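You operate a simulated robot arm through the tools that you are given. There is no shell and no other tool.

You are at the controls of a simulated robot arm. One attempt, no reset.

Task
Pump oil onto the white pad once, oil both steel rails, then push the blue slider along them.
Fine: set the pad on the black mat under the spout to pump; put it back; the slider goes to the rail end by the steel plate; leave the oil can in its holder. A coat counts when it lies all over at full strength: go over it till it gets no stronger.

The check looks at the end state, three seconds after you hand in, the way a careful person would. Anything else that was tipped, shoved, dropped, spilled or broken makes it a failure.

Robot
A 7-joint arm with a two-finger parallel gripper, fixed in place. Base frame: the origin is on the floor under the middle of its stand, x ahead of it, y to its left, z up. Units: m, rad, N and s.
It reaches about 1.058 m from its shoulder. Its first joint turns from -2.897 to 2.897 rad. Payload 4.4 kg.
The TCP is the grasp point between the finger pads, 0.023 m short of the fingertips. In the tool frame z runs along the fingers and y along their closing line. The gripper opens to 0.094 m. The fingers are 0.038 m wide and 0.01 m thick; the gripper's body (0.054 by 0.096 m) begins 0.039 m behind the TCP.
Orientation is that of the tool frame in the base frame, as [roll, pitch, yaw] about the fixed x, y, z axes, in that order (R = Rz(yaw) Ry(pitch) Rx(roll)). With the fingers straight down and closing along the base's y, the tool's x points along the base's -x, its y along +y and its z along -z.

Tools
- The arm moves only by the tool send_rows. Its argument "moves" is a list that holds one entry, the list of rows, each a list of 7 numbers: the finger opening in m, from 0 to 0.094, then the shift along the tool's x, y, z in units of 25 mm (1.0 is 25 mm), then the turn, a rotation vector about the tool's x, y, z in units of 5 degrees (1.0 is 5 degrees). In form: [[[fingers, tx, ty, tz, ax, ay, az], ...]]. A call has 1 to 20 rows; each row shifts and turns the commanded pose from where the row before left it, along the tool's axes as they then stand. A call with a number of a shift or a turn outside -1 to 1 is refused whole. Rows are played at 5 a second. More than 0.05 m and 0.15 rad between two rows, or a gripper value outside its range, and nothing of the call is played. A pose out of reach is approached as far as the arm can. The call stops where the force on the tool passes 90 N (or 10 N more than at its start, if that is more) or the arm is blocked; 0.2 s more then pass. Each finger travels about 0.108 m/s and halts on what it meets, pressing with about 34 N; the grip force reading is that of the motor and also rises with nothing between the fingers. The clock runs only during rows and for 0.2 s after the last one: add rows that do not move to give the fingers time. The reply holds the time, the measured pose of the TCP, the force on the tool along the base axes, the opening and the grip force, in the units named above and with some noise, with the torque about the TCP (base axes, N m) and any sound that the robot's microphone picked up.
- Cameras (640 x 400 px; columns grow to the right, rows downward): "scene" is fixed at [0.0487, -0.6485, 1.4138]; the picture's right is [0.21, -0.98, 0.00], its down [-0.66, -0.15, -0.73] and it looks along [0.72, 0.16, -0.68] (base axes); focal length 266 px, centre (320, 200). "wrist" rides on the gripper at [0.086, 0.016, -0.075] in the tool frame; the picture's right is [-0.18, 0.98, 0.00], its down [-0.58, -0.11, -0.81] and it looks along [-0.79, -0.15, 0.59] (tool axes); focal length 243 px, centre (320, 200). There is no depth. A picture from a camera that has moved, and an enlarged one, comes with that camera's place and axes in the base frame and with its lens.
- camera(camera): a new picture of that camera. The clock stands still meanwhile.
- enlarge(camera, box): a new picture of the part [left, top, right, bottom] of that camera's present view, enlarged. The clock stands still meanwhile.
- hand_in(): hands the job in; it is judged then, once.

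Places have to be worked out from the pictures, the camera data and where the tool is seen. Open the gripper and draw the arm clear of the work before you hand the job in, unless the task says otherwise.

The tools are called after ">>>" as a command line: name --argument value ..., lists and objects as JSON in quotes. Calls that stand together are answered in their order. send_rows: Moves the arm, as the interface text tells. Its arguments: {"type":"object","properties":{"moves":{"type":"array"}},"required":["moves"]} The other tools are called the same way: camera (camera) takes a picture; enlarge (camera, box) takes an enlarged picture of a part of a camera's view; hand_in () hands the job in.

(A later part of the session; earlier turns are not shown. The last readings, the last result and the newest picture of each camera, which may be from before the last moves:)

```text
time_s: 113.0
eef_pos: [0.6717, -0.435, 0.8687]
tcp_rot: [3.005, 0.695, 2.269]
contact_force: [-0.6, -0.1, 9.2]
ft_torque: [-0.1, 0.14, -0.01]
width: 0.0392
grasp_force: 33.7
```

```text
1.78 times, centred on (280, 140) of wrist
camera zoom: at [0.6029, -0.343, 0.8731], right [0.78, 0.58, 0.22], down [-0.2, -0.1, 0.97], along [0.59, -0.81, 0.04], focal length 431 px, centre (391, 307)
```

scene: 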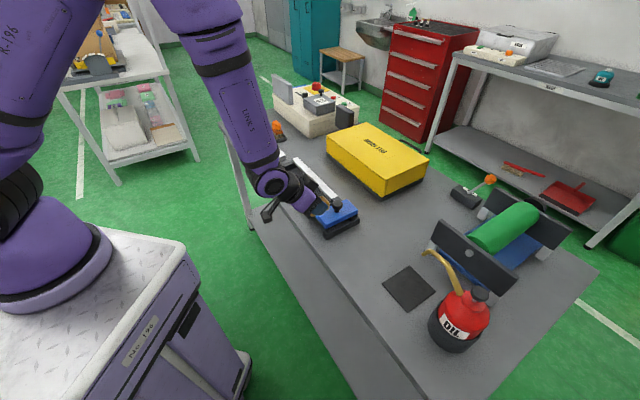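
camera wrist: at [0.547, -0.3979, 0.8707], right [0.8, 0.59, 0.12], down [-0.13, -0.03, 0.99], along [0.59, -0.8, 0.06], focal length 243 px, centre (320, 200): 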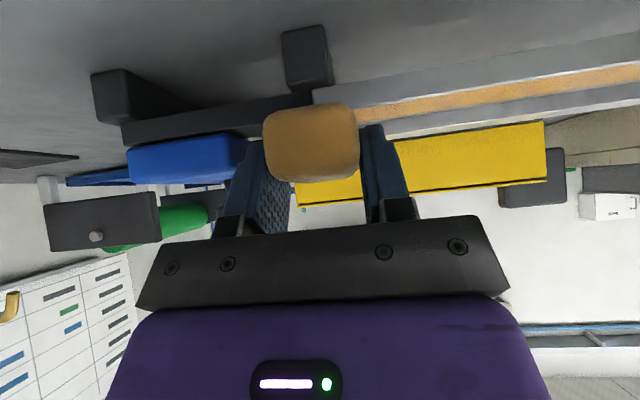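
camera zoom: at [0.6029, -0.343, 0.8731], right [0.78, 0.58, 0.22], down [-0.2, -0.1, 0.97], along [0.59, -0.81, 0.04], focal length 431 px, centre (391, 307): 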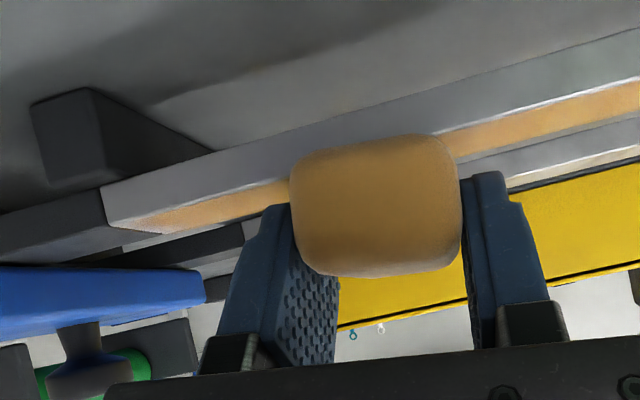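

>>> enlarge --camera "scene" --box '[305, 190, 337, 214]'

>>> enlarge --camera "wrist" --box '[140, 150, 280, 210]'

```text
16.00 times, centred on (321, 202) of scene
camera zoom: at [0.0487, -0.6485, 1.4138], right [0.21, -0.98, 0.0], down [-0.66, -0.15, -0.73], along [0.72, 0.16, -0.68], focal length 4250 px, centre (304, 168)
```

zoom: 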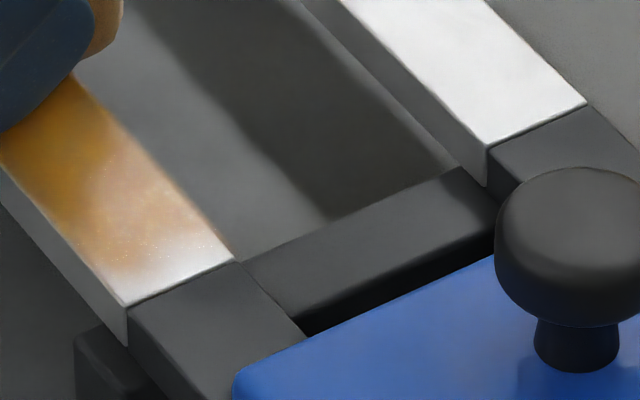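

```text
4.57 times, centred on (210, 180) of wrist
camera zoom: at [0.6029, -0.343, 0.8731], right [0.78, 0.58, 0.22], down [-0.2, -0.1, 0.97], along [0.59, -0.81, 0.04], focal length 1109 px, centre (823, 291)
```

zoom: 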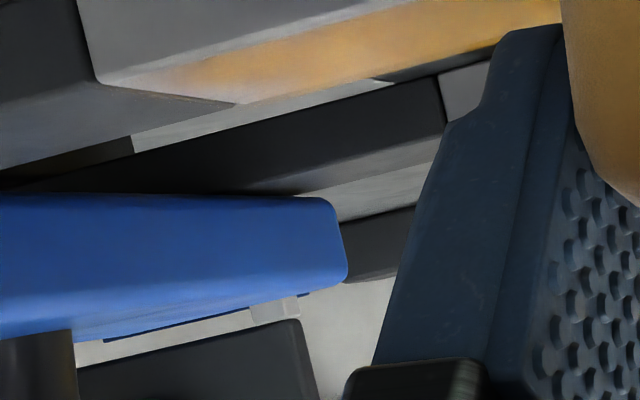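

The white band at the seam hasn't changed. I'll probe with the tilted edge: read the force on the steel at u≈0.105, then on the dark section at u≈0.08, to see if there's a step.

>>> send_rows --moves '[[[0.0, -0.0366, -0.5417, -0.0436, 0, 0, 0], [0.0, -0.0366, -0.5417, -0.0436, 0, 0, 0], [0.0, -0.0366, -0.5417, -0.0436, 0, 0, 0], [0.0, -0.0366, -0.5417, -0.0436, 0, 0, 0], [0.0, 0, 0, 0, 0, 0, 0]]]'

>>> send_rows --moves '[[[0.0, -0.0336, -0.497, -0.04, 0, 0, 0], [0.0, 0, 0, 0, 0, 0, 0]]]'

>>> send_rows --moves '[[[0.0, -0.0336, -0.497, -0.04, 0, 0, 0], [0.0, 0, 0, 0, 0, 0, 0]]]'

```text
time_s: 114.2
eef_pos: [0.6329, -0.4752, 0.8691]
tcp_rot: [3.007, 0.695, 2.269]
contact_force: [1.7, 1.8, 11.9]
ft_torque: [-0.07, 0.13, 0.04]
width: 0.039
grasp_force: 33.9
```

```text
time_s: 114.8
eef_pos: [0.6223, -0.4822, 0.869]
tcp_rot: [3.008, 0.693, 2.268]
contact_force: [-1.3, 0.3, 7.1]
ft_torque: [-0.08, 0.12, -0.02]
width: 0.0392
grasp_force: 34.1
```

```text
time_s: 115.4
eef_pos: [0.6141, -0.4909, 0.8691]
tcp_rot: [3.006, 0.694, 2.267]
contact_force: [-0.1, -0.7, 1.1]
ft_torque: [-0.02, 0.04, -0.03]
width: 0.0392
grasp_force: 34.2
```

The force falls off past the seam, so the dark section isn't proud after all. I'll lift the pad and move aside to see the near end in clear light.

>>> send_rows --moves '[[[0.0, -0.512, 0.0836, -0.6094, 0, 0, 0], [0.0, -0.512, 0.0836, -0.6094, 0, 0, 0], [0.0, 0, 0.8, 0, 0, 0, 0], [0.0, 0, 0.8, 0, 0, 0, 0], [0.0, 0, 0.8, 0, 0, 0, 0], [0.0, 0, 0.8, 0, 0, 0, 0], [0.0, 0, 0, 0, 0, 0, 0]]]'

>>> enlarge --camera "scene" --box '[240, 130, 350, 220]'

>>> enlarge --camera "scene" --box '[295, 180, 345, 220]'

```text
time_s: 117.0
eef_pos: [0.6699, -0.4326, 0.9168]
tcp_rot: [3.004, 0.694, 2.269]
contact_force: [-0.4, 0.1, 0.7]
ft_torque: [0.01, 0.0, 0.02]
width: 0.0392
grasp_force: 34.0
```

```text
4.44 times, centred on (295, 175) of scene
camera zoom: at [0.0487, -0.6485, 1.4138], right [0.21, -0.98, 0.0], down [-0.66, -0.15, -0.73], along [0.72, 0.16, -0.68], focal length 1180 px, centre (431, 311)
```

zoom: 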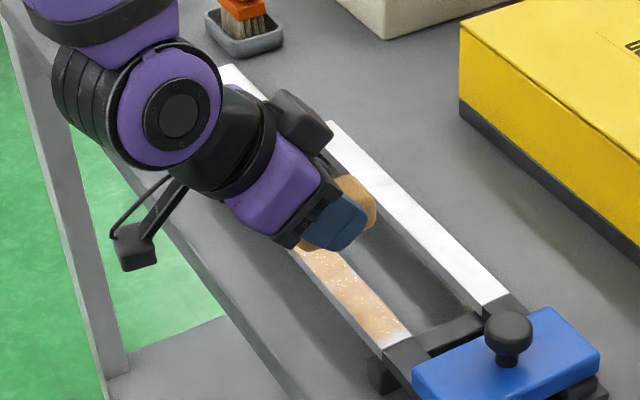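

```text
10.00 times, centred on (320, 200) of scene
camera zoom: at [0.0487, -0.6485, 1.4138], right [0.21, -0.98, 0.0], down [-0.66, -0.15, -0.73], along [0.72, 0.16, -0.68], focal length 2656 px, centre (320, 200)
```

zoom: 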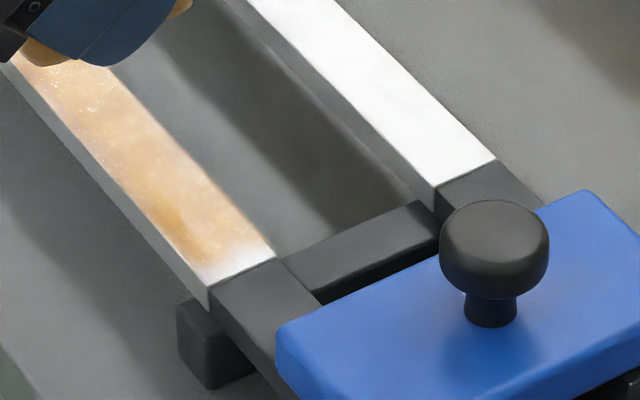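

Now I can see it clearly: the coat is deeper where I made short strokes (u≈0.115), with a white band from u≈0.084 to 0.095, and the seam is at about u=0.084. The slider edge is near 0.037, so I have room to carry the flat pad further out, to about u=0.074.

>>> send_rows --moves '[[[0.0, 0, 0, 0, 0.46, 0, -0.386], [0.0, 0, 0, 0, 0.46, 0, -0.386], [0.0, 0, -0.68, 0, 0, 0, 0], [0.0, 0, -0.68, 0, 0, 0, 0], [0.0, 0, -0.68, 0, 0, 0, 0], [0.0, 0, -0.68, 0, 0, 0, 0], [0.0, 0.401, 0, 0.478, 0, 0, 0], [0.0, 0.401, 0, 0.478, 0, 0, 0], [0.0, 0.37, 0, 0.44, 0, 0, 0], [0.0, 0, 0, 0, 0, 0, 0]]]'

```text
time_s: 119.2
eef_pos: [0.6235, -0.4834, 0.8703]
tcp_rot: [-3.141, 0.698, 2.356]
contact_force: [0.6, 0.0, -1.4]
ft_torque: [-0.01, 0.01, -0.01]
width: 0.0393
grasp_force: 33.9
```

>>> send_rows --moves '[[[0.0, 0.0257, 0, 0.0306, 0, 0, 0], [0.0, 0.0257, 0, 0.0306, 0, 0, 0], [0.0, 0.0129, 0, 0.0153, 0, 0, 0], [0.0, 0, 0, 0, 0, 0, 0]]]'

```text
time_s: 120.2
eef_pos: [0.6238, -0.4819, 0.8682]
tcp_rot: [-3.142, 0.697, 2.356]
contact_force: [-0.4, -0.3, 0.5]
ft_torque: [-0.02, -0.03, -0.03]
width: 0.0392
grasp_force: 34.6
```

>>> send_rows --moves '[[[0.0, 0.0129, 0, 0.0153, 0, 0, 0], [0.0, 0.0129, 0, 0.0153, 0, 0, 0], [0.0, 0, 0, 0, 0, 0, 0]]]'

```text
time_s: 121.0
eef_pos: [0.6229, -0.483, 0.868]
tcp_rot: [-3.141, 0.699, 2.356]
contact_force: [-0.1, 0.5, 0.0]
ft_torque: [-0.01, 0.02, 0.01]
width: 0.039
grasp_force: 34.5
```

>>> send_rows --moves '[[[0.0, 0.0129, 0, 0.0153, 0, 0, 0], [0.0, 0.0129, 0, 0.0153, 0, 0, 0], [0.0, 0, 0, 0, 0, 0, 0]]]'

```text
time_s: 121.8
eef_pos: [0.6235, -0.4831, 0.8665]
tcp_rot: [-3.141, 0.701, 2.357]
contact_force: [-1.0, -0.3, 8.4]
ft_torque: [-0.07, 0.07, 0.01]
width: 0.0391
grasp_force: 34.2
```

>>> send_rows --moves '[[[0.0, 0, 0.5, 0, 0, 0, 0], [0.0, 0, 0.5, 0, 0, 0, 0], [0.0, 0, 0.24, 0, 0, 0, 0], [0.0, 0, 0, 0, 0, 0, 0]]]'

>>> send_rows --moves '[[[0.0, 0, -0.5, 0, 0, 0, 0], [0.0, 0, -0.5, 0, 0, 0, 0], [0.0, 0, -0.6, 0, 0, 0, 0], [0.0, 0, 0, 0, 0, 0, 0]]]'

>>> send_rows --moves '[[[0.0, 0, -0.3, 0, 0, 0, 0], [0.0, 0, 0, 0, 0, 0, 0]]]'

```text
time_s: 122.8
eef_pos: [0.6452, -0.4621, 0.867]
tcp_rot: [3.142, 0.701, 2.356]
contact_force: [-2.1, -4.9, 14.2]
ft_torque: [-0.11, 0.06, 0.02]
width: 0.0391
grasp_force: 34.1
```

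```text
time_s: 123.8
eef_pos: [0.6155, -0.4904, 0.8664]
tcp_rot: [3.141, 0.698, 2.355]
contact_force: [1.5, 4.3, 8.4]
ft_torque: [0.12, 0.01, -0.01]
width: 0.0393
grasp_force: 34.1
```

```text
time_s: 124.4
eef_pos: [0.6118, -0.4952, 0.8666]
tcp_rot: [-3.142, 0.699, 2.355]
contact_force: [-0.1, 1.2, 5.8]
ft_torque: [0.04, -0.01, 0.04]
width: 0.0393
grasp_force: 34.2
```

The surface is level across the seam, and both ends show the same small fade even after overrunning them, so that fade is likely just how the coat tapers at its border. The many-stroke zone is clearly deeper, so I'll do more full sweeps over rail 1.

>>> send_rows --moves '[[[0.0, 0, -0.2, 0, 0, 0, 0], [0.0, 0, 0.4, 0, 0, 0, 0], [0.0, 0, -0.4, 0, 0, 0, 0], [0.0, 0, 0.5, 0, 0, 0, 0], [0.0, 0, 0.8, 0, 0, 0, 0], [0.0, 0, 0.8, 0, 0, 0, 0], [0.0, 0, 0.8, 0, 0, 0, 0], [0.0, 0, 0.8, 0, 0, 0, 0], [0.0, 0, 0.8, 0, 0, 0, 0], [0.0, 0, 0.8, 0, 0, 0, 0], [0.0, 0, 0.8, 0, 0, 0, 0], [0.0, 0, 0.8, 0, 0, 0, 0], [0.0, 0, 0.8, 0, 0, 0, 0], [0.0, 0, 0.8, 0, 0, 0, 0], [0.0, 0, 0.8, 0, 0, 0, 0], [0.0, 0, 0.8, 0, 0, 0, 0], [0.0, 0, 0.8, 0, 0, 0, 0], [0.0, 0, 0.8, 0, 0, 0, 0], [0.0, 0, 0, 0, 0, 0, 0]]]'

>>> enlarge --camera "scene" --box '[240, 130, 350, 220]'

>>> enlarge --camera "wrist" --box '[100, 30, 460, 220]'

```text
time_s: 128.4
eef_pos: [0.8148, -0.2919, 0.8661]
tcp_rot: [3.14, 0.699, 2.355]
contact_force: [-1.1, -4.4, 19.8]
ft_torque: [-0.32, 0.3, 0.03]
width: 0.0392
grasp_force: 34.1
```

```text
4.44 times, centred on (295, 175) of scene
camera zoom: at [0.0487, -0.6485, 1.4138], right [0.21, -0.98, 0.0], down [-0.66, -0.15, -0.73], along [0.72, 0.16, -0.68], focal length 1180 px, centre (431, 311)
```

zoom: 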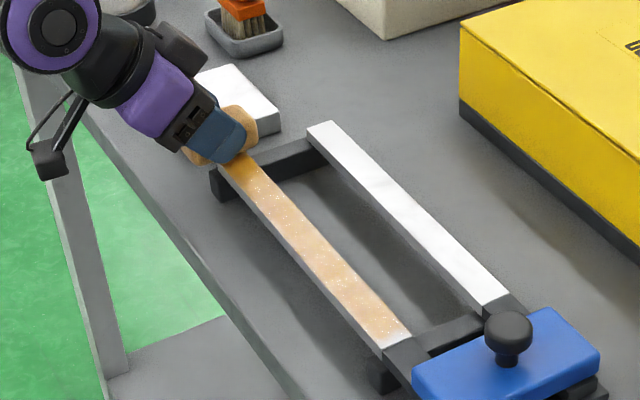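

```text
1.78 times, centred on (280, 125) of wrist
camera zoom: at [0.7466, -0.1986, 0.869], right [0.79, 0.6, 0.12], down [-0.13, -0.02, 0.99], along [0.59, -0.8, 0.06], focal length 431 px, centre (391, 333)
```

zoom: 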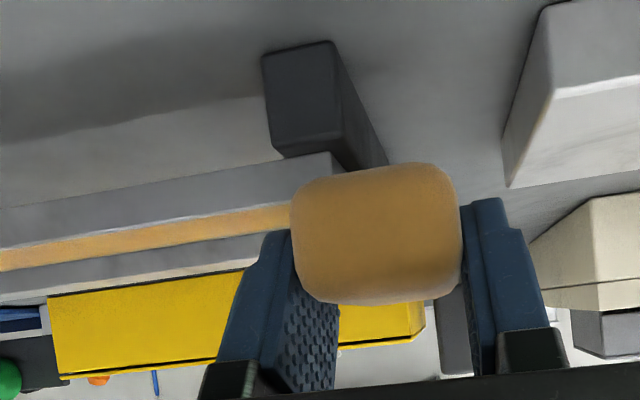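

>>> enlarge --camera "scene" --box '[280, 170, 340, 215]'

```text
8.89 times, centred on (310, 192) of scene
camera zoom: at [0.0487, -0.6485, 1.4138], right [0.21, -0.98, 0.0], down [-0.66, -0.15, -0.73], along [0.72, 0.16, -0.68], focal length 2361 px, centre (409, 267)
```

zoom: 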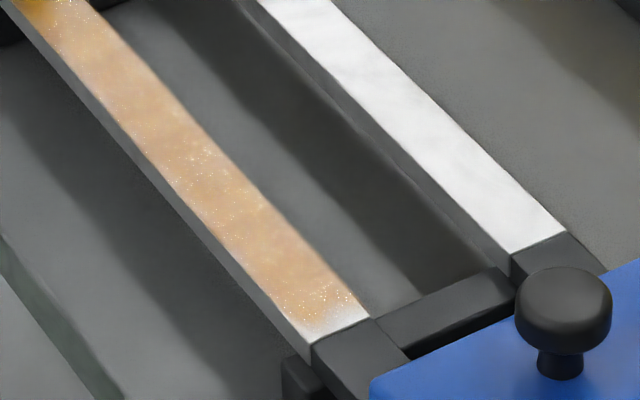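

The extra strokes did help: the white band has shrunk to a wedge at the robot-side corner. I'll shift the pad 6 mm toward the robot so it is centred on the rail, and sweep back.

>>> send_rows --moves '[[[0.0, 0.092, 0, -0.077, 0, 0, 0], [0.0, 0.092, 0, -0.077, 0, 0, 0], [0.0, 0, 0.2, 0, 0, 0, 0], [0.0, 0, -0.5, 0, 0, 0, 0], [0.0, 0, -0.8, 0, 0, 0, 0], [0.0, 0, -0.8, 0, 0, 0, 0], [0.0, 0, -0.8, 0, 0, 0, 0], [0.0, 0, -0.8, 0, 0, 0, 0], [0.0, 0, -0.8, 0, 0, 0, 0], [0.0, 0, -0.8, 0, 0, 0, 0], [0.0, 0, -0.8, 0, 0, 0, 0], [0.0, 0, -0.8, 0, 0, 0, 0], [0.0, 0, -0.8, 0, 0, 0, 0], [0.0, 0, -0.8, 0, 0, 0, 0], [0.0, 0, -0.8, 0, 0, 0, 0], [0.0, 0, -0.8, 0, 0, 0, 0], [0.0, 0, -0.8, 0, 0, 0, 0], [0.0, 0, -0.8, 0, 0, 0, 0], [0.0, 0, 0, 0, 0, 0, 0]]]'

>>> enlarge --camera "scene" --box '[295, 180, 345, 220]'

```text
time_s: 132.4
eef_pos: [0.6074, -0.4903, 0.868]
tcp_rot: [-3.14, 0.698, 2.355]
contact_force: [0.2, -0.2, -0.3]
ft_torque: [-0.03, 0.02, 0.0]
width: 0.0392
grasp_force: 34.8
```

```text
10.00 times, centred on (320, 200) of scene
camera zoom: at [0.0487, -0.6485, 1.4138], right [0.21, -0.98, 0.0], down [-0.66, -0.15, -0.73], along [0.72, 0.16, -0.68], focal length 2656 px, centre (320, 200)
```

zoom: 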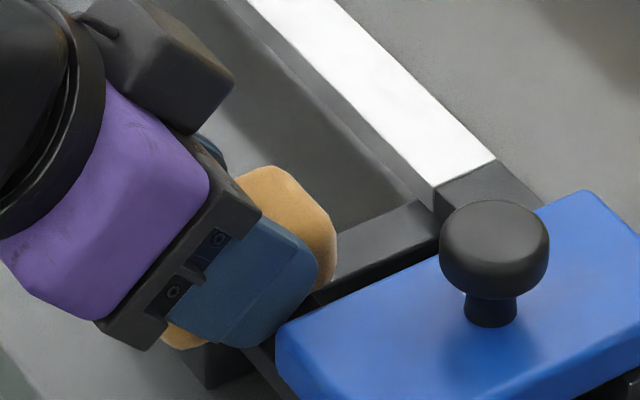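

There's no contact here at the same commanded height, so the rail and arm path differ by almost a millimetre between ends. That explains the weak near end. I'll lower until I have about 10 N here.

>>> send_rows --moves '[[[0.0, 0.0129, 0, 0.0153, 0, 0, 0], [0.0, 0.0129, 0, 0.0153, 0, 0, 0], [0.0, 0, 0, 0, 0, 0, 0]]]'

```text
time_s: 133.2
eef_pos: [0.608, -0.4897, 0.8666]
tcp_rot: [-3.141, 0.699, 2.355]
contact_force: [2.3, -1.7, 8.6]
ft_torque: [-0.04, -0.12, 0.0]
width: 0.0392
grasp_force: 33.9
```

>>> send_rows --moves '[[[0.0, 0.0051, -0.27, 0.0061, 0, 0, 0], [0.0, 0, 0.5, 0, 0, 0, 0], [0.0, 0, 0.5, 0, 0, 0, 0], [0.0, 0, -0.5, 0, 0, 0, 0], [0.0, 0, -0.5, 0, 0, 0, 0], [0.0, 0, 0.5, 0, 0, 0, 0], [0.0, 0, 0.5, 0, 0, 0, 0], [0.0, 0, -0.5, 0, 0, 0, 0], [0.0, 0, -0.5, 0, 0, 0, 0], [0.0, 0, 0.5, 0, 0, 0, 0], [0.0, 0, 0.5, 0, 0, 0, 0], [0.0, 0, -0.5, 0, 0, 0, 0], [0.0, 0, -0.5, 0, 0, 0, 0], [0.0, 0, 0, 0, 0, 0, 0]]]'

>>> send_rows --moves '[[[0.0, -0.001, 0.5, -0.0012, 0, 0, 0], [0.0, -0.0014, 0.8, -0.0017, 0, 0, 0], [0.0, -0.0014, 0.8, -0.0017, 0, 0, 0], [0.0, -0.0014, 0.8, -0.0017, 0, 0, 0], [0.0, -0.0014, 0.8, -0.0017, 0, 0, 0], [0.0, -0.0014, 0.8, -0.0017, 0, 0, 0], [0.0, -0.0014, 0.8, -0.0017, 0, 0, 0], [0.0, -0.0014, 0.8, -0.0017, 0, 0, 0], [0.0, 0, 0, 0, 0, 0, 0]]]'

>>> enlarge --camera "scene" --box '[280, 170, 340, 215]'

```text
time_s: 136.2
eef_pos: [0.6035, -0.4935, 0.8655]
tcp_rot: [3.141, 0.698, 2.357]
contact_force: [4.8, 6.2, 19.1]
ft_torque: [0.17, -0.29, 0.05]
width: 0.0393
grasp_force: 33.7
```

```text
time_s: 138.2
eef_pos: [0.7109, -0.3855, 0.8662]
tcp_rot: [3.141, 0.698, 2.358]
contact_force: [-2.5, -2.3, 19.9]
ft_torque: [-0.16, -0.04, 0.02]
width: 0.0395
grasp_force: 33.9
```

```text
8.89 times, centred on (310, 192) of scene
camera zoom: at [0.0487, -0.6485, 1.4138], right [0.21, -0.98, 0.0], down [-0.66, -0.15, -0.73], along [0.72, 0.16, -0.68], focal length 2361 px, centre (409, 267)
```

zoom: 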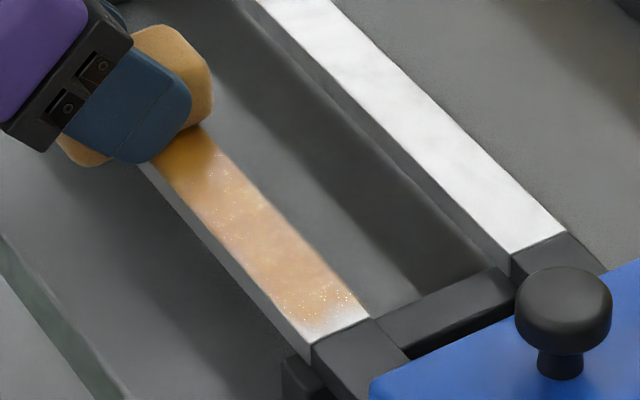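

>>> enlarge --camera "scene" --box '[308, 194, 328, 209]'

>>> enlarge --camera "wrist" --box '[40, 100, 240, 200]'

```text
16.00 times, centred on (318, 202) of scene
camera zoom: at [0.0487, -0.6485, 1.4138], right [0.21, -0.98, 0.0], down [-0.66, -0.15, -0.73], along [0.72, 0.16, -0.68], focal length 4250 px, centre (352, 176)
```

zoom: 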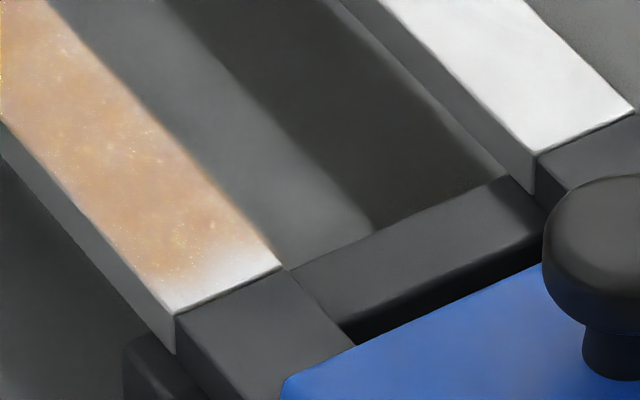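

```text
3.20 times, centred on (140, 150) of wrist
camera zoom: at [0.6429, -0.2937, 0.8685], right [0.79, 0.6, 0.12], down [-0.13, -0.03, 0.99], along [0.59, -0.8, 0.06], focal length 776 px, centre (896, 360)
```

zoom: 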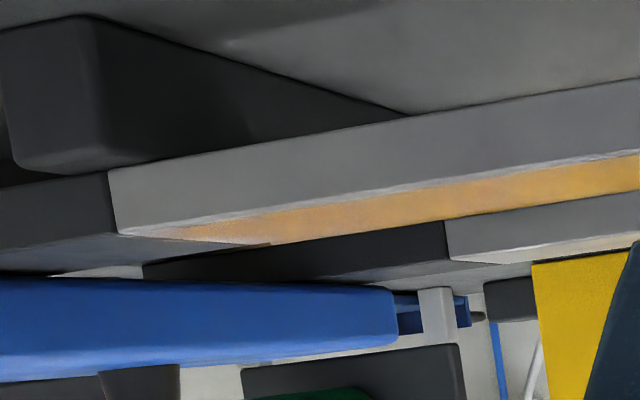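

The remaining pale strip is about 7 mm at both ends, even where I overran by 13 mm, with a soft gradient. I'll do one more set of near-end strokes and compare, to see whether it gets any stronger.

>>> send_rows --moves '[[[0.0, 0.0014, -0.8, 0.0017, 0, 0, 0], [0.0, 0.0014, -0.8, 0.0017, 0, 0, 0], [0.0, 0.0014, -0.8, 0.0017, 0, 0, 0], [0.0, 0.0014, -0.8, 0.0017, 0, 0, 0], [0.0, 0.0014, -0.8, 0.0017, 0, 0, 0], [0.0, 0.0014, -0.8, 0.0017, 0, 0, 0], [0.0, 0.0014, -0.8, 0.0017, 0, 0, 0], [0.0, 0.001, -0.5, 0.0012, 0, 0, 0], [0.0, 0, 0.5, 0, 0, 0, 0], [0.0, 0, -0.5, 0, 0, 0, 0], [0.0, 0, 0.5, 0, 0, 0, 0], [0.0, 0, -0.5, 0, 0, 0, 0], [0.0, 0, 0.5, 0, 0, 0, 0], [0.0, 0, -0.5, 0, 0, 0, 0], [0.0, 0, 0.5, 0, 0, 0, 0], [0.0, 0, -0.5, 0, 0, 0, 0], [0.0, 0, 0, 0, 0, 0, 0]]]'

>>> send_rows --moves '[[[0.0, -0.001, 0.5, -0.0012, 0, 0, 0], [0.0, -0.0014, 0.8, -0.0017, 0, 0, 0], [0.0, -0.0014, 0.8, -0.0017, 0, 0, 0], [0.0, -0.0014, 0.8, -0.0017, 0, 0, 0], [0.0, -0.0014, 0.8, -0.0017, 0, 0, 0], [0.0, -0.0014, 0.8, -0.0017, 0, 0, 0], [0.0, -0.0014, 0.8, -0.0017, 0, 0, 0], [0.0, -0.0014, 0.8, -0.0017, 0, 0, 0], [0.0, -0.0014, 0.8, -0.0017, 0, 0, 0], [0.0, -0.0014, 0.8, -0.0017, 0, 0, 0], [0.0, -0.0014, 0.8, -0.0017, 0, 0, 0], [0.0, -0.0014, 0.8, -0.0017, 0, 0, 0], [0.0, -0.0014, 0.8, -0.0017, 0, 0, 0], [0.0, -0.0014, 0.8, -0.0017, 0, 0, 0], [0.0, -0.0014, 0.8, -0.0017, 0, 0, 0], [0.0, 0, 0, 0, 0, 0, 0]]]'

>>> enlarge --camera "scene" --box '[308, 194, 328, 209]'

>>> enlarge --camera "scene" --box '[280, 170, 340, 215]'

```text
time_s: 141.8
eef_pos: [0.6039, -0.4939, 0.8643]
tcp_rot: [-3.141, 0.701, 2.359]
contact_force: [5.8, 7.8, 17.9]
ft_torque: [0.18, -0.25, 0.06]
width: 0.0392
grasp_force: 34.0
```

```text
time_s: 145.2
eef_pos: [0.8096, -0.2877, 0.8658]
tcp_rot: [-3.141, 0.696, 2.358]
contact_force: [-2.1, -0.7, 13.6]
ft_torque: [-0.25, 0.19, -0.03]
width: 0.039
grasp_force: 34.0
```

```text
16.00 times, centred on (318, 202) of scene
camera zoom: at [0.0487, -0.6485, 1.4138], right [0.21, -0.98, 0.0], down [-0.66, -0.15, -0.73], along [0.72, 0.16, -0.68], focal length 4250 px, centre (352, 176)
```

zoom: 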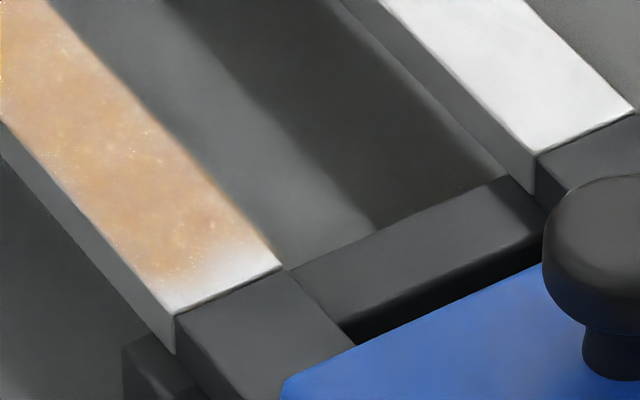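

```text
8.89 times, centred on (310, 192) of scene
camera zoom: at [0.0487, -0.6485, 1.4138], right [0.21, -0.98, 0.0], down [-0.66, -0.15, -0.73], along [0.72, 0.16, -0.68], focal length 2361 px, centre (409, 267)
```

zoom: 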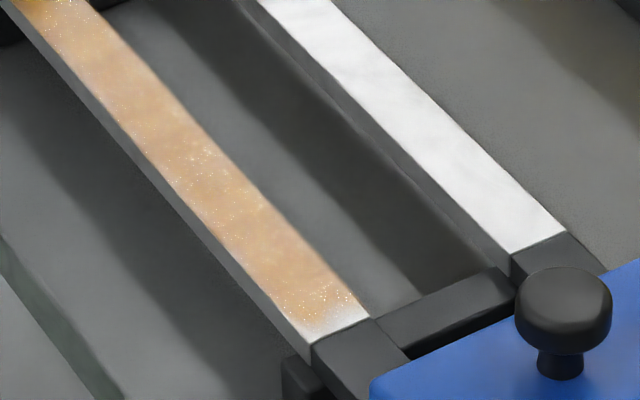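

No further change at the near end, and the overall colour matches the previous sweep, so rail 1 is at full strength. I'll hop to rail 2 at the far end (85 mm across) and also view rail 1's far end.

>>> send_rows --moves '[[[0.0, -0.3858, 0, -0.4596, 0, 0, 0], [0.0, -0.651, 0, 0.5465, 0, 0, 0], [0.0, -0.651, 0, 0.5465, 0, 0, 0], [0.0, -0.651, 0, 0.5465, 0, 0, 0], [0.0, -0.651, 0, 0.5465, 0, 0, 0], [0.0, 0, -0.2, 0, 0, 0, 0], [0.0, 0.3, 0, 0.3574, 0, 0, 0], [0.0, 0, 0, 0, 0, 0, 0]]]'

>>> camera --camera "wrist"

>>> enlarge --camera "scene" --box '[240, 130, 320, 190]'

```text
time_s: 147.0
eef_pos: [0.8666, -0.3521, 0.8683]
tcp_rot: [-3.141, 0.698, 2.355]
contact_force: [0.2, -0.7, -0.5]
ft_torque: [-0.02, -0.01, -0.01]
width: 0.0391
grasp_force: 33.9
```

```text
taken
camera wrist: at [0.7982, -0.2598, 0.871], right [0.8, 0.59, 0.12], down [-0.13, -0.03, 0.99], along [0.59, -0.8, 0.06], focal length 243 px, centre (320, 200)
```

wrist: 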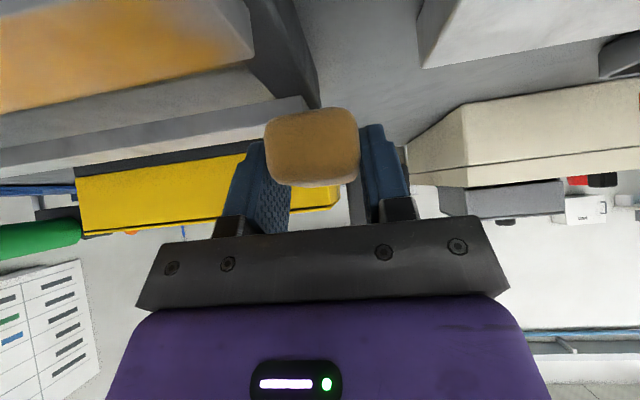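

```text
6.67 times, centred on (280, 160) of scene
camera zoom: at [0.0487, -0.6485, 1.4138], right [0.21, -0.98, 0.0], down [-0.66, -0.15, -0.73], along [0.72, 0.16, -0.68], focal length 1771 px, centre (587, 467)
```

zoom: 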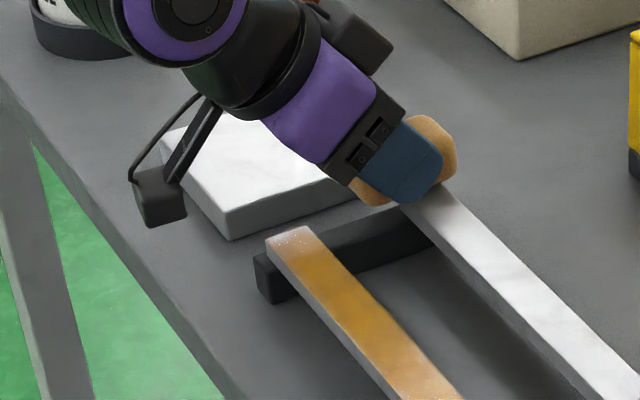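

>>> enlarge --camera "wrist" --box '[0, 0, 260, 120]'

```text
2.46 times, centred on (130, 60) of wrist
camera zoom: at [0.7982, -0.2598, 0.871], right [0.8, 0.59, 0.12], down [-0.13, -0.03, 0.99], along [0.59, -0.8, 0.06], focal length 597 px, centre (788, 545)
```

zoom: 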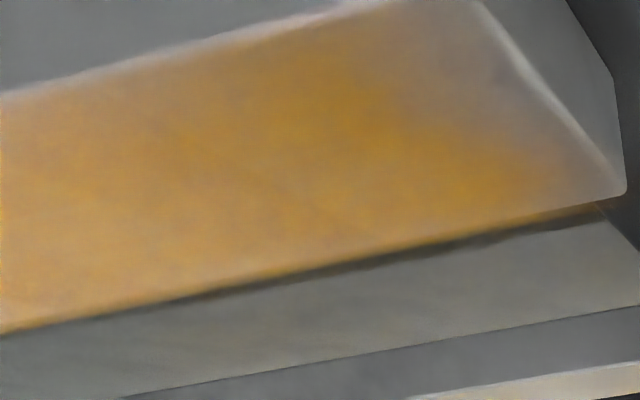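

This close view is very useful: at rail 1's far end the robot-side corner is still pale, so the effective contact is a rounder patch and the corners need offset strokes. I'll remember that for rail 1 and first find contact on rail 2.

>>> send_rows --moves '[[[0.0, 0.0257, 0, 0.0306, 0, 0, 0], [0.0, 0.0129, 0, 0.0153, 0, 0, 0], [0.0, 0, 0, 0, 0, 0, 0]]]'

```text
time_s: 147.8
eef_pos: [0.8663, -0.3532, 0.8665]
tcp_rot: [-3.14, 0.698, 2.357]
contact_force: [-0.7, 0.0, -0.3]
ft_torque: [0.01, 0.03, 0.01]
width: 0.0392
grasp_force: 33.8
```

>>> send_rows --moves '[[[0.0, 0.0129, 0, 0.0153, 0, 0, 0], [0.0, 0.0129, 0, 0.0153, 0, 0, 0], [0.0, 0, 0, 0, 0, 0, 0]]]'

```text
time_s: 148.6
eef_pos: [0.8658, -0.3526, 0.8651]
tcp_rot: [-3.14, 0.698, 2.355]
contact_force: [0.3, 1.5, 1.0]
ft_torque: [-0.03, 0.02, -0.04]
width: 0.0393
grasp_force: 34.1
```

>>> send_rows --moves '[[[0.0, 0.0129, 0, 0.0153, 0, 0, 0], [0.0, 0.0077, 0, 0.0092, 0, 0, 0], [0.0, 0, 0, 0, 0, 0, 0]]]'

```text
time_s: 149.4
eef_pos: [0.8669, -0.3526, 0.8657]
tcp_rot: [3.141, 0.699, 2.355]
contact_force: [0.1, -0.1, 4.2]
ft_torque: [-0.01, 0.07, -0.01]
width: 0.0392
grasp_force: 33.7
```

Contact on rail 2. I'll overrun the far end with strokes at three sideways offsets.

>>> send_rows --moves '[[[0.0, 0.0077, 0, 0.0092, 0, 0, 0], [0.0, 0, 0.44, 0, 0, 0, 0], [0.0, 0, 0.44, 0, 0, 0, 0], [0.0, 0.184, 0, -0.154, 0, 0, 0], [0.0, 0, -0.44, 0, 0, 0, 0], [0.0, 0, -0.44, 0, 0, 0, 0], [0.0, 0, -0.44, 0, 0, 0, 0], [0.0, 0, 0.44, 0, 0, 0, 0], [0.0, 0, 0.44, 0, 0, 0, 0], [0.0, 0, 0.44, 0, 0, 0, 0], [0.0, -0.184, 0, 0.154, 0, 0, 0], [0.0, -0.184, 0, 0.154, 0, 0, 0], [0.0, 0, -0.44, 0, 0, 0, 0], [0.0, 0, -0.44, 0, 0, 0, 0], [0.0, 0, -0.44, 0, 0, 0, 0], [0.0, 0, 0.44, 0, 0, 0, 0], [0.0, 0, 0.44, 0, 0, 0, 0], [0.0, 0, 0.44, 0, 0, 0, 0], [0.0, 0.184, 0, -0.154, 0, 0, 0], [0.0, 0, 0, 0, 0, 0, 0]]]'

>>> camera --camera "wrist"

>>> enlarge --camera "scene" --box '[250, 130, 330, 190]'

```text
time_s: 153.6
eef_pos: [0.8823, -0.3353, 0.8658]
tcp_rot: [3.141, 0.698, 2.356]
contact_force: [0.9, 0.1, -0.5]
ft_torque: [-0.03, -0.02, -0.02]
width: 0.039
grasp_force: 34.0
```

```text
taken
camera wrist: at [0.8141, -0.2428, 0.8678], right [0.79, 0.6, 0.12], down [-0.13, -0.03, 0.99], along [0.59, -0.8, 0.06], focal length 243 px, centre (320, 200)
```

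wrist: 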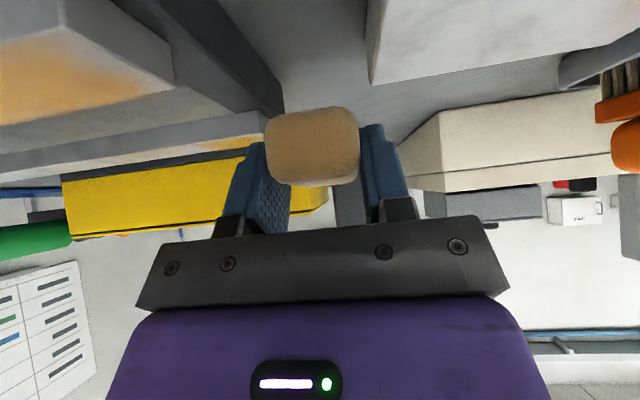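

```text
6.67 times, centred on (290, 160) of scene
camera zoom: at [0.0487, -0.6485, 1.4138], right [0.21, -0.98, 0.0], down [-0.66, -0.15, -0.73], along [0.72, 0.16, -0.68], focal length 1771 px, centre (520, 467)
```

zoom: 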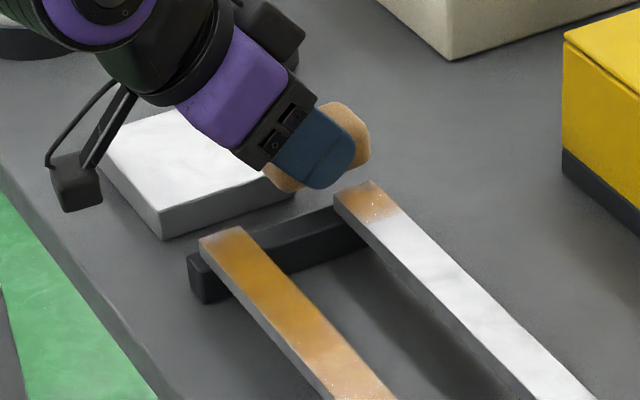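

>>> enlarge --camera "wrist" --box '[0, 0, 280, 170]'

>>> enlarge --camera "scene" --box '[270, 145, 310, 175]'

```text
2.29 times, centred on (140, 85) of wrist
camera zoom: at [0.8141, -0.2428, 0.8678], right [0.79, 0.6, 0.12], down [-0.13, -0.03, 0.99], along [0.59, -0.8, 0.06], focal length 555 px, centre (731, 463)
```

zoom: 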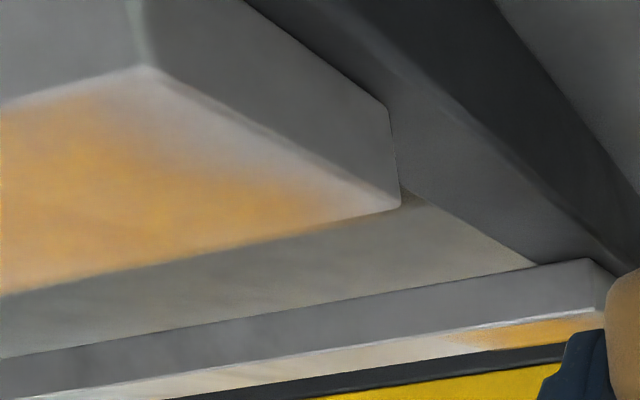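

```text
13.33 times, centred on (290, 160) of scene
camera zoom: at [0.0487, -0.6485, 1.4138], right [0.21, -0.98, 0.0], down [-0.66, -0.15, -0.73], along [0.72, 0.16, -0.68], focal length 3541 px, centre (720, 733)
```

zoom: 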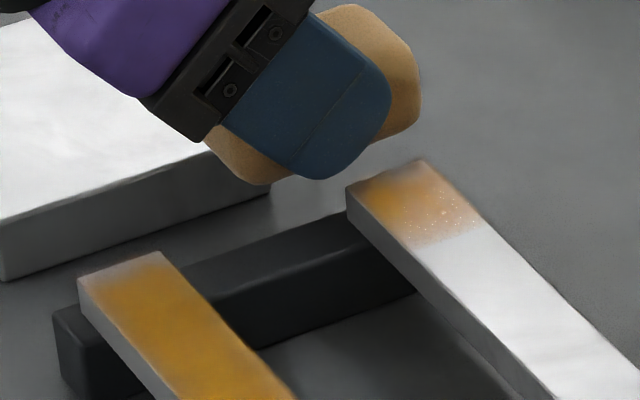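

Rail 2's far end took the oil well with the overrun, apart from its robot-side corner. I'll now sweep rail 2 toward the near end, shifted 6 mm toward the robot and following the slight slope.

>>> send_rows --moves '[[[0.0, 0.184, -0.5, -0.154, 0, 0, 0], [0.0, 0.0014, -0.8, 0.0017, 0, 0, 0], [0.0, 0.0014, -0.8, 0.0017, 0, 0, 0], [0.0, 0.0014, -0.8, 0.0017, 0, 0, 0], [0.0, 0, 0, 0, 0, 0, 0]]]'

>>> send_rows --moves '[[[0.0, 0.0014, -0.8, 0.0017, 0, 0, 0], [0.0, 0.0014, -0.8, 0.0017, 0, 0, 0], [0.0, 0.0014, -0.8, 0.0017, 0, 0, 0], [0.0, 0.0014, -0.8, 0.0017, 0, 0, 0], [0.0, 0.0014, -0.8, 0.0017, 0, 0, 0], [0.0, 0.0014, -0.8, 0.0017, 0, 0, 0], [0.0, 0, 0, 0, 0, 0, 0]]]'

>>> enlarge --camera "scene" --box '[250, 130, 350, 210]'

```text
time_s: 154.8
eef_pos: [0.8263, -0.383, 0.8648]
tcp_rot: [3.14, 0.7, 2.357]
contact_force: [3.5, 0.8, 8.8]
ft_torque: [-0.08, -0.11, 0.03]
width: 0.0389
grasp_force: 33.6
```

```text
time_s: 156.4
eef_pos: [0.7402, -0.469, 0.8647]
tcp_rot: [-3.141, 0.697, 2.357]
contact_force: [1.3, 2.0, 8.8]
ft_torque: [-0.12, -0.04, 0.02]
width: 0.0388
grasp_force: 33.9
```

```text
5.00 times, centred on (300, 170) of scene
camera zoom: at [0.0487, -0.6485, 1.4138], right [0.21, -0.98, 0.0], down [-0.66, -0.15, -0.73], along [0.72, 0.16, -0.68], focal length 1328 px, centre (420, 350)
```

zoom: 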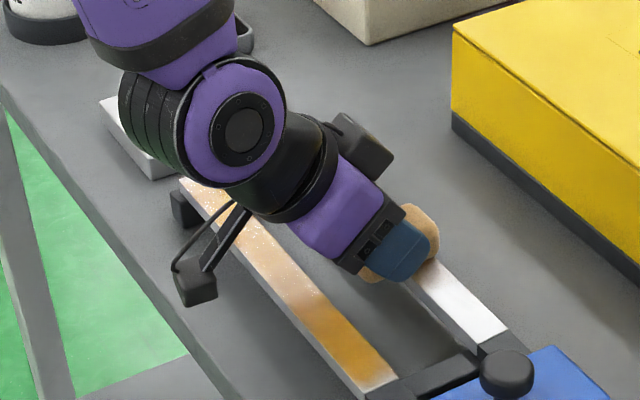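

Steady 8.8 N along the sweep. I'll continue to the near end of rail 2.

>>> send_rows --moves '[[[0.0, 0.0014, -0.8, 0.0017, 0, 0, 0], [0.0, 0.0014, -0.8, 0.0017, 0, 0, 0], [0.0, 0.0014, -0.8, 0.0017, 0, 0, 0], [0.0, 0.0014, -0.8, 0.0017, 0, 0, 0], [0.0, 0.0014, -0.8, 0.0017, 0, 0, 0], [0.0, 0.0007, -0.4, 0.0008, 0, 0, 0], [0.0, 0, 0, 0, 0, 0, 0]]]'

>>> camera --camera "wrist"

>>> enlarge --camera "scene" --box '[300, 170, 350, 210]'

```text
time_s: 158.0
eef_pos: [0.6628, -0.5483, 0.8644]
tcp_rot: [3.141, 0.699, 2.354]
contact_force: [0.9, 1.7, 14.3]
ft_torque: [-0.15, -0.1, -0.04]
width: 0.0392
grasp_force: 34.3
```

```text
taken
camera wrist: at [0.5944, -0.4563, 0.8678], right [0.8, 0.59, 0.12], down [-0.13, -0.02, 0.99], along [0.59, -0.8, 0.06], focal length 243 px, centre (320, 200)
```

wrist: 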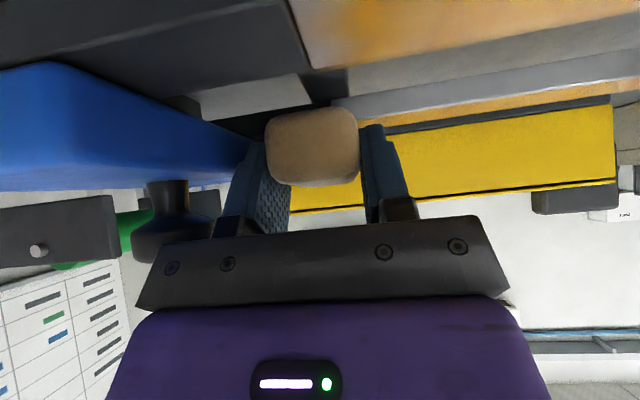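

```text
10.00 times, centred on (325, 190) of scene
camera zoom: at [0.0487, -0.6485, 1.4138], right [0.21, -0.98, 0.0], down [-0.66, -0.15, -0.73], along [0.72, 0.16, -0.68], focal length 2656 px, centre (270, 300)
```

zoom: 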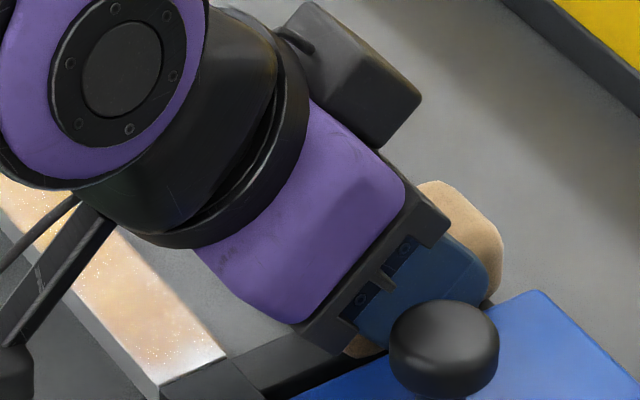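

>>> enlarge --camera "wrist" --box '[280, 0, 640, 180]'

>>> enlarge --camera "wrist" --box '[200, 80, 440, 220]'

```text
1.78 times, centred on (460, 90) of wrist
camera zoom: at [0.5944, -0.4563, 0.8678], right [0.8, 0.59, 0.12], down [-0.13, -0.02, 0.99], along [0.59, -0.8, 0.06], focal length 431 px, centre (71, 396)
```

zoom: 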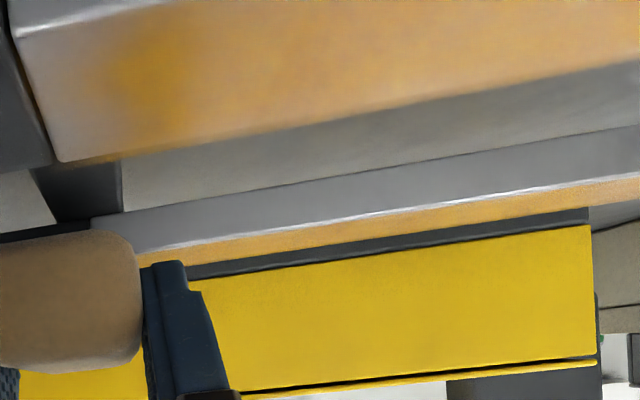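

```text
2.67 times, centred on (320, 150) of wrist
camera zoom: at [0.5944, -0.4563, 0.8678], right [0.8, 0.59, 0.12], down [-0.13, -0.02, 0.99], along [0.59, -0.8, 0.06], focal length 647 px, centre (320, 333)
```

zoom: 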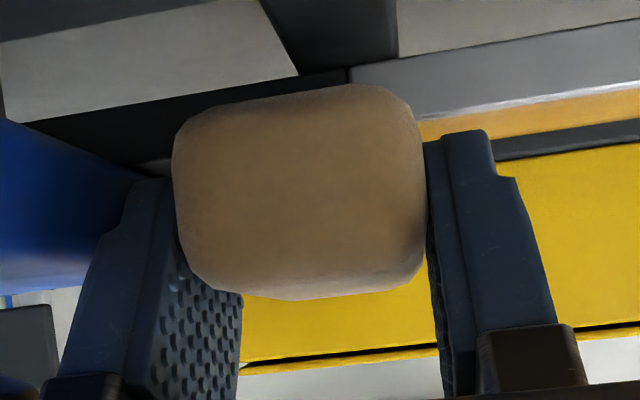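

The pad is over the seam on rail 2 with 14 N. I'll creep 9 mm further toward the slider while watching for any side force, to overrun this end.

>>> send_rows --moves '[[[0.0, 0, -0.12, 0, 0, 0, 0], [0.0, 0, -0.12, 0, 0, 0, 0], [0.0, 0, -0.12, 0, 0, 0, 0], [0.0, 0, 0, 0, 0, 0, 0]]]'

>>> enlarge --camera "scene" --box '[310, 180, 350, 210]'

>>> enlarge --camera "wrist" --box '[160, 100, 340, 240]'

```text
time_s: 159.0
eef_pos: [0.6613, -0.5485, 0.8647]
tcp_rot: [3.139, 0.703, 2.361]
contact_force: [36.0, 30.5, 13.0]
ft_torque: [0.16, -0.3, -0.67]
width: 0.0388
grasp_force: 33.6
```

```text
13.33 times, centred on (330, 195) of scene
camera zoom: at [0.0487, -0.6485, 1.4138], right [0.21, -0.98, 0.0], down [-0.66, -0.15, -0.73], along [0.72, 0.16, -0.68], focal length 3541 px, centre (187, 267)
```

zoom: 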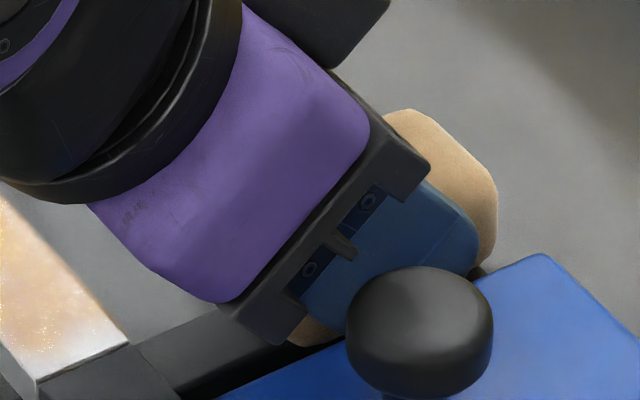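

```text
2.86 times, centred on (250, 170) of wrist
camera zoom: at [0.5929, -0.4571, 0.8677], right [0.79, 0.6, 0.12], down [-0.13, -0.03, 0.99], along [0.6, -0.8, 0.06], focal length 693 px, centre (520, 286)
```

zoom: 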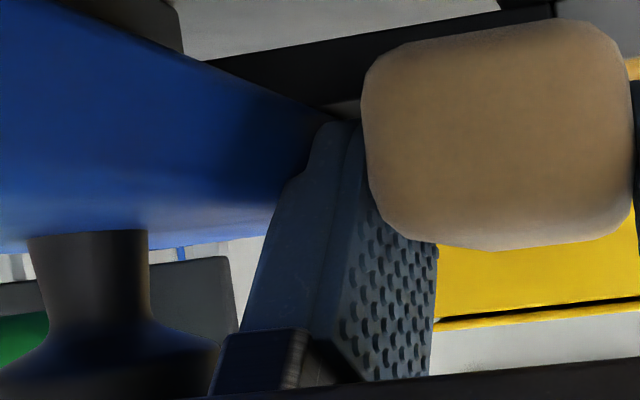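

The finger touched the slider (47 N sideways), so the slider edge is at u≈0.050 and I must stay above u≈0.082. I'll back off right away and check the slider hasn't shifted.

>>> send_rows --moves '[[[0.0, 0, 0.5, 0, 0, 0, 0], [0.0, 0, 0.1, 0, 0, 0, 0], [0.0, 0, 0, 0, 0, 0, 0]]]'

>>> camera --camera "scene"

>>> enlarge --camera "wrist" --box '[160, 60, 460, 240]'

```text
time_s: 159.8
eef_pos: [0.6675, -0.5429, 0.8666]
tcp_rot: [-3.14, 0.699, 2.353]
contact_force: [-5.3, -1.9, 16.5]
ft_torque: [-0.18, 0.02, -0.04]
width: 0.039
grasp_force: 33.7
```

```text
taken
```

scene: 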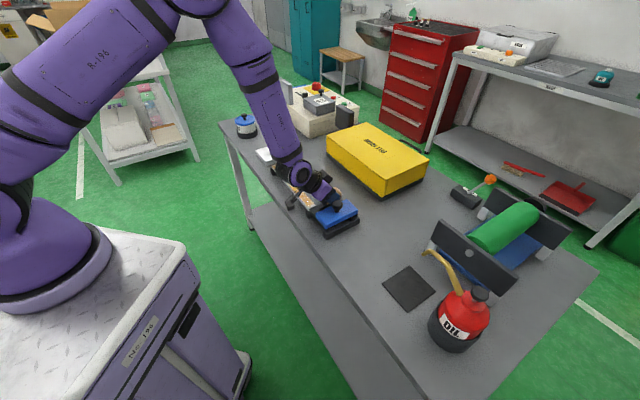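

```text
2.13 times, centred on (310, 150) of wrist
camera zoom: at [0.5988, -0.4502, 0.8677], right [0.8, 0.59, 0.12], down [-0.13, -0.02, 0.99], along [0.59, -0.8, 0.06], focal length 518 px, centre (341, 307)
```

zoom: 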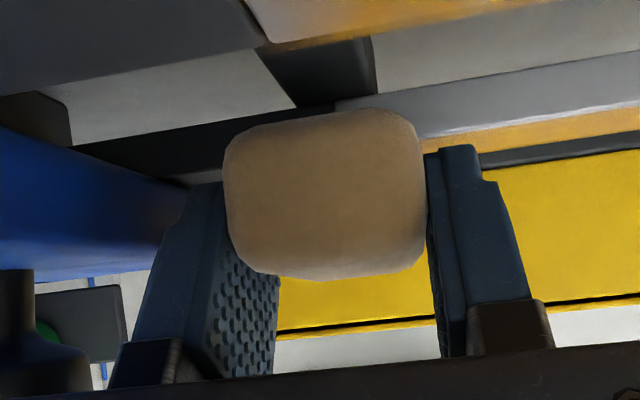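

Clear of the slider now. I'll do short strokes at rail 2's near end between u=0.085 and 0.115, at different sideways offsets.

>>> send_rows --moves '[[[0.0, 0, -0.12, 0, 0, 0, 0], [0.0, 0, 0.6, 0, 0, 0, 0], [0.0, 0, 0.6, 0, 0, 0, 0], [0.0, 0, -0.6, 0, 0, 0, 0], [0.0, 0, -0.6, 0, 0, 0, 0], [0.0, 0.184, 0, -0.154, 0, 0, 0], [0.0, 0, 0.6, 0, 0, 0, 0], [0.0, 0, 0.6, 0, 0, 0, 0], [0.0, 0, -0.6, 0, 0, 0, 0], [0.0, 0, -0.6, 0, 0, 0, 0], [0.0, -0.184, 0, 0.154, 0, 0, 0], [0.0, -0.184, 0, 0.154, 0, 0, 0], [0.0, 0, 0.6, 0, 0, 0, 0], [0.0, 0, 0.6, 0, 0, 0, 0], [0.0, 0, -0.6, 0, 0, 0, 0], [0.0, 0, -0.6, 0, 0, 0, 0], [0.0, 0, 0, 0, 0, 0, 0]]]'

>>> send_rows --moves '[[[0.0, -0.001, 0.5, -0.0012, 0, 0, 0], [0.0, -0.0014, 0.8, -0.0017, 0, 0, 0], [0.0, -0.0014, 0.8, -0.0017, 0, 0, 0], [0.0, -0.0014, 0.8, -0.0017, 0, 0, 0], [0.0, -0.0014, 0.8, -0.0017, 0, 0, 0], [0.0, -0.0014, 0.8, -0.0017, 0, 0, 0], [0.0, -0.0014, 0.8, -0.0017, 0, 0, 0], [0.0, -0.0014, 0.8, -0.0017, 0, 0, 0], [0.0, -0.0014, 0.8, -0.0017, 0, 0, 0], [0.0, -0.0014, 0.8, -0.0017, 0, 0, 0], [0.0, -0.0014, 0.8, -0.0017, 0, 0, 0], [0.0, -0.0014, 0.8, -0.0017, 0, 0, 0], [0.0, -0.0014, 0.8, -0.0017, 0, 0, 0], [0.0, -0.0014, 0.8, -0.0017, 0, 0, 0], [0.0, -0.001, 0.6, -0.0012, 0, 0, 0], [0.0, 0, 0, 0, 0, 0, 0]]]'

>>> enlarge --camera "scene" --box '[250, 130, 350, 210]'

>>> enlarge --camera "scene" --box '[300, 170, 350, 210]'

```text
time_s: 163.4
eef_pos: [0.6708, -0.5479, 0.8658]
tcp_rot: [-3.141, 0.703, 2.356]
contact_force: [5.7, 4.8, 19.7]
ft_torque: [0.05, -0.19, 0.05]
width: 0.0392
grasp_force: 33.8
```

```text
time_s: 166.8
eef_pos: [0.8721, -0.3452, 0.8645]
tcp_rot: [3.141, 0.7, 2.356]
contact_force: [-4.2, -3.9, 24.0]
ft_torque: [-0.47, 0.28, -0.02]
width: 0.0393
grasp_force: 34.1
```

```text
5.00 times, centred on (300, 170) of scene
camera zoom: at [0.0487, -0.6485, 1.4138], right [0.21, -0.98, 0.0], down [-0.66, -0.15, -0.73], along [0.72, 0.16, -0.68], focal length 1328 px, centre (420, 350)
```

zoom: 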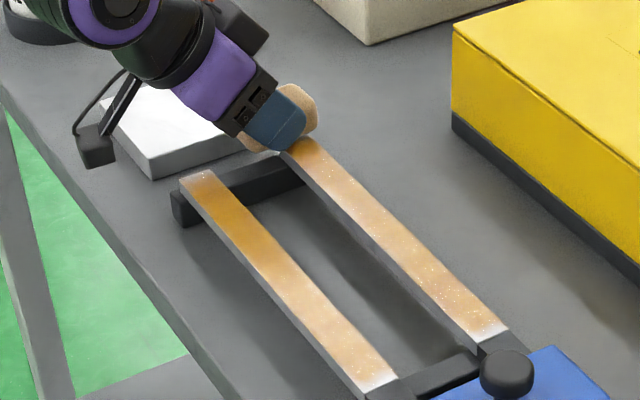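

```text
10.00 times, centred on (325, 190) of scene
camera zoom: at [0.0487, -0.6485, 1.4138], right [0.21, -0.98, 0.0], down [-0.66, -0.15, -0.73], along [0.72, 0.16, -0.68], focal length 2656 px, centre (270, 300)
```

zoom: 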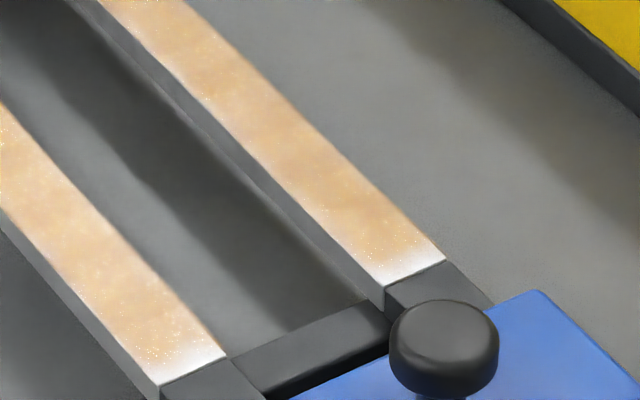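

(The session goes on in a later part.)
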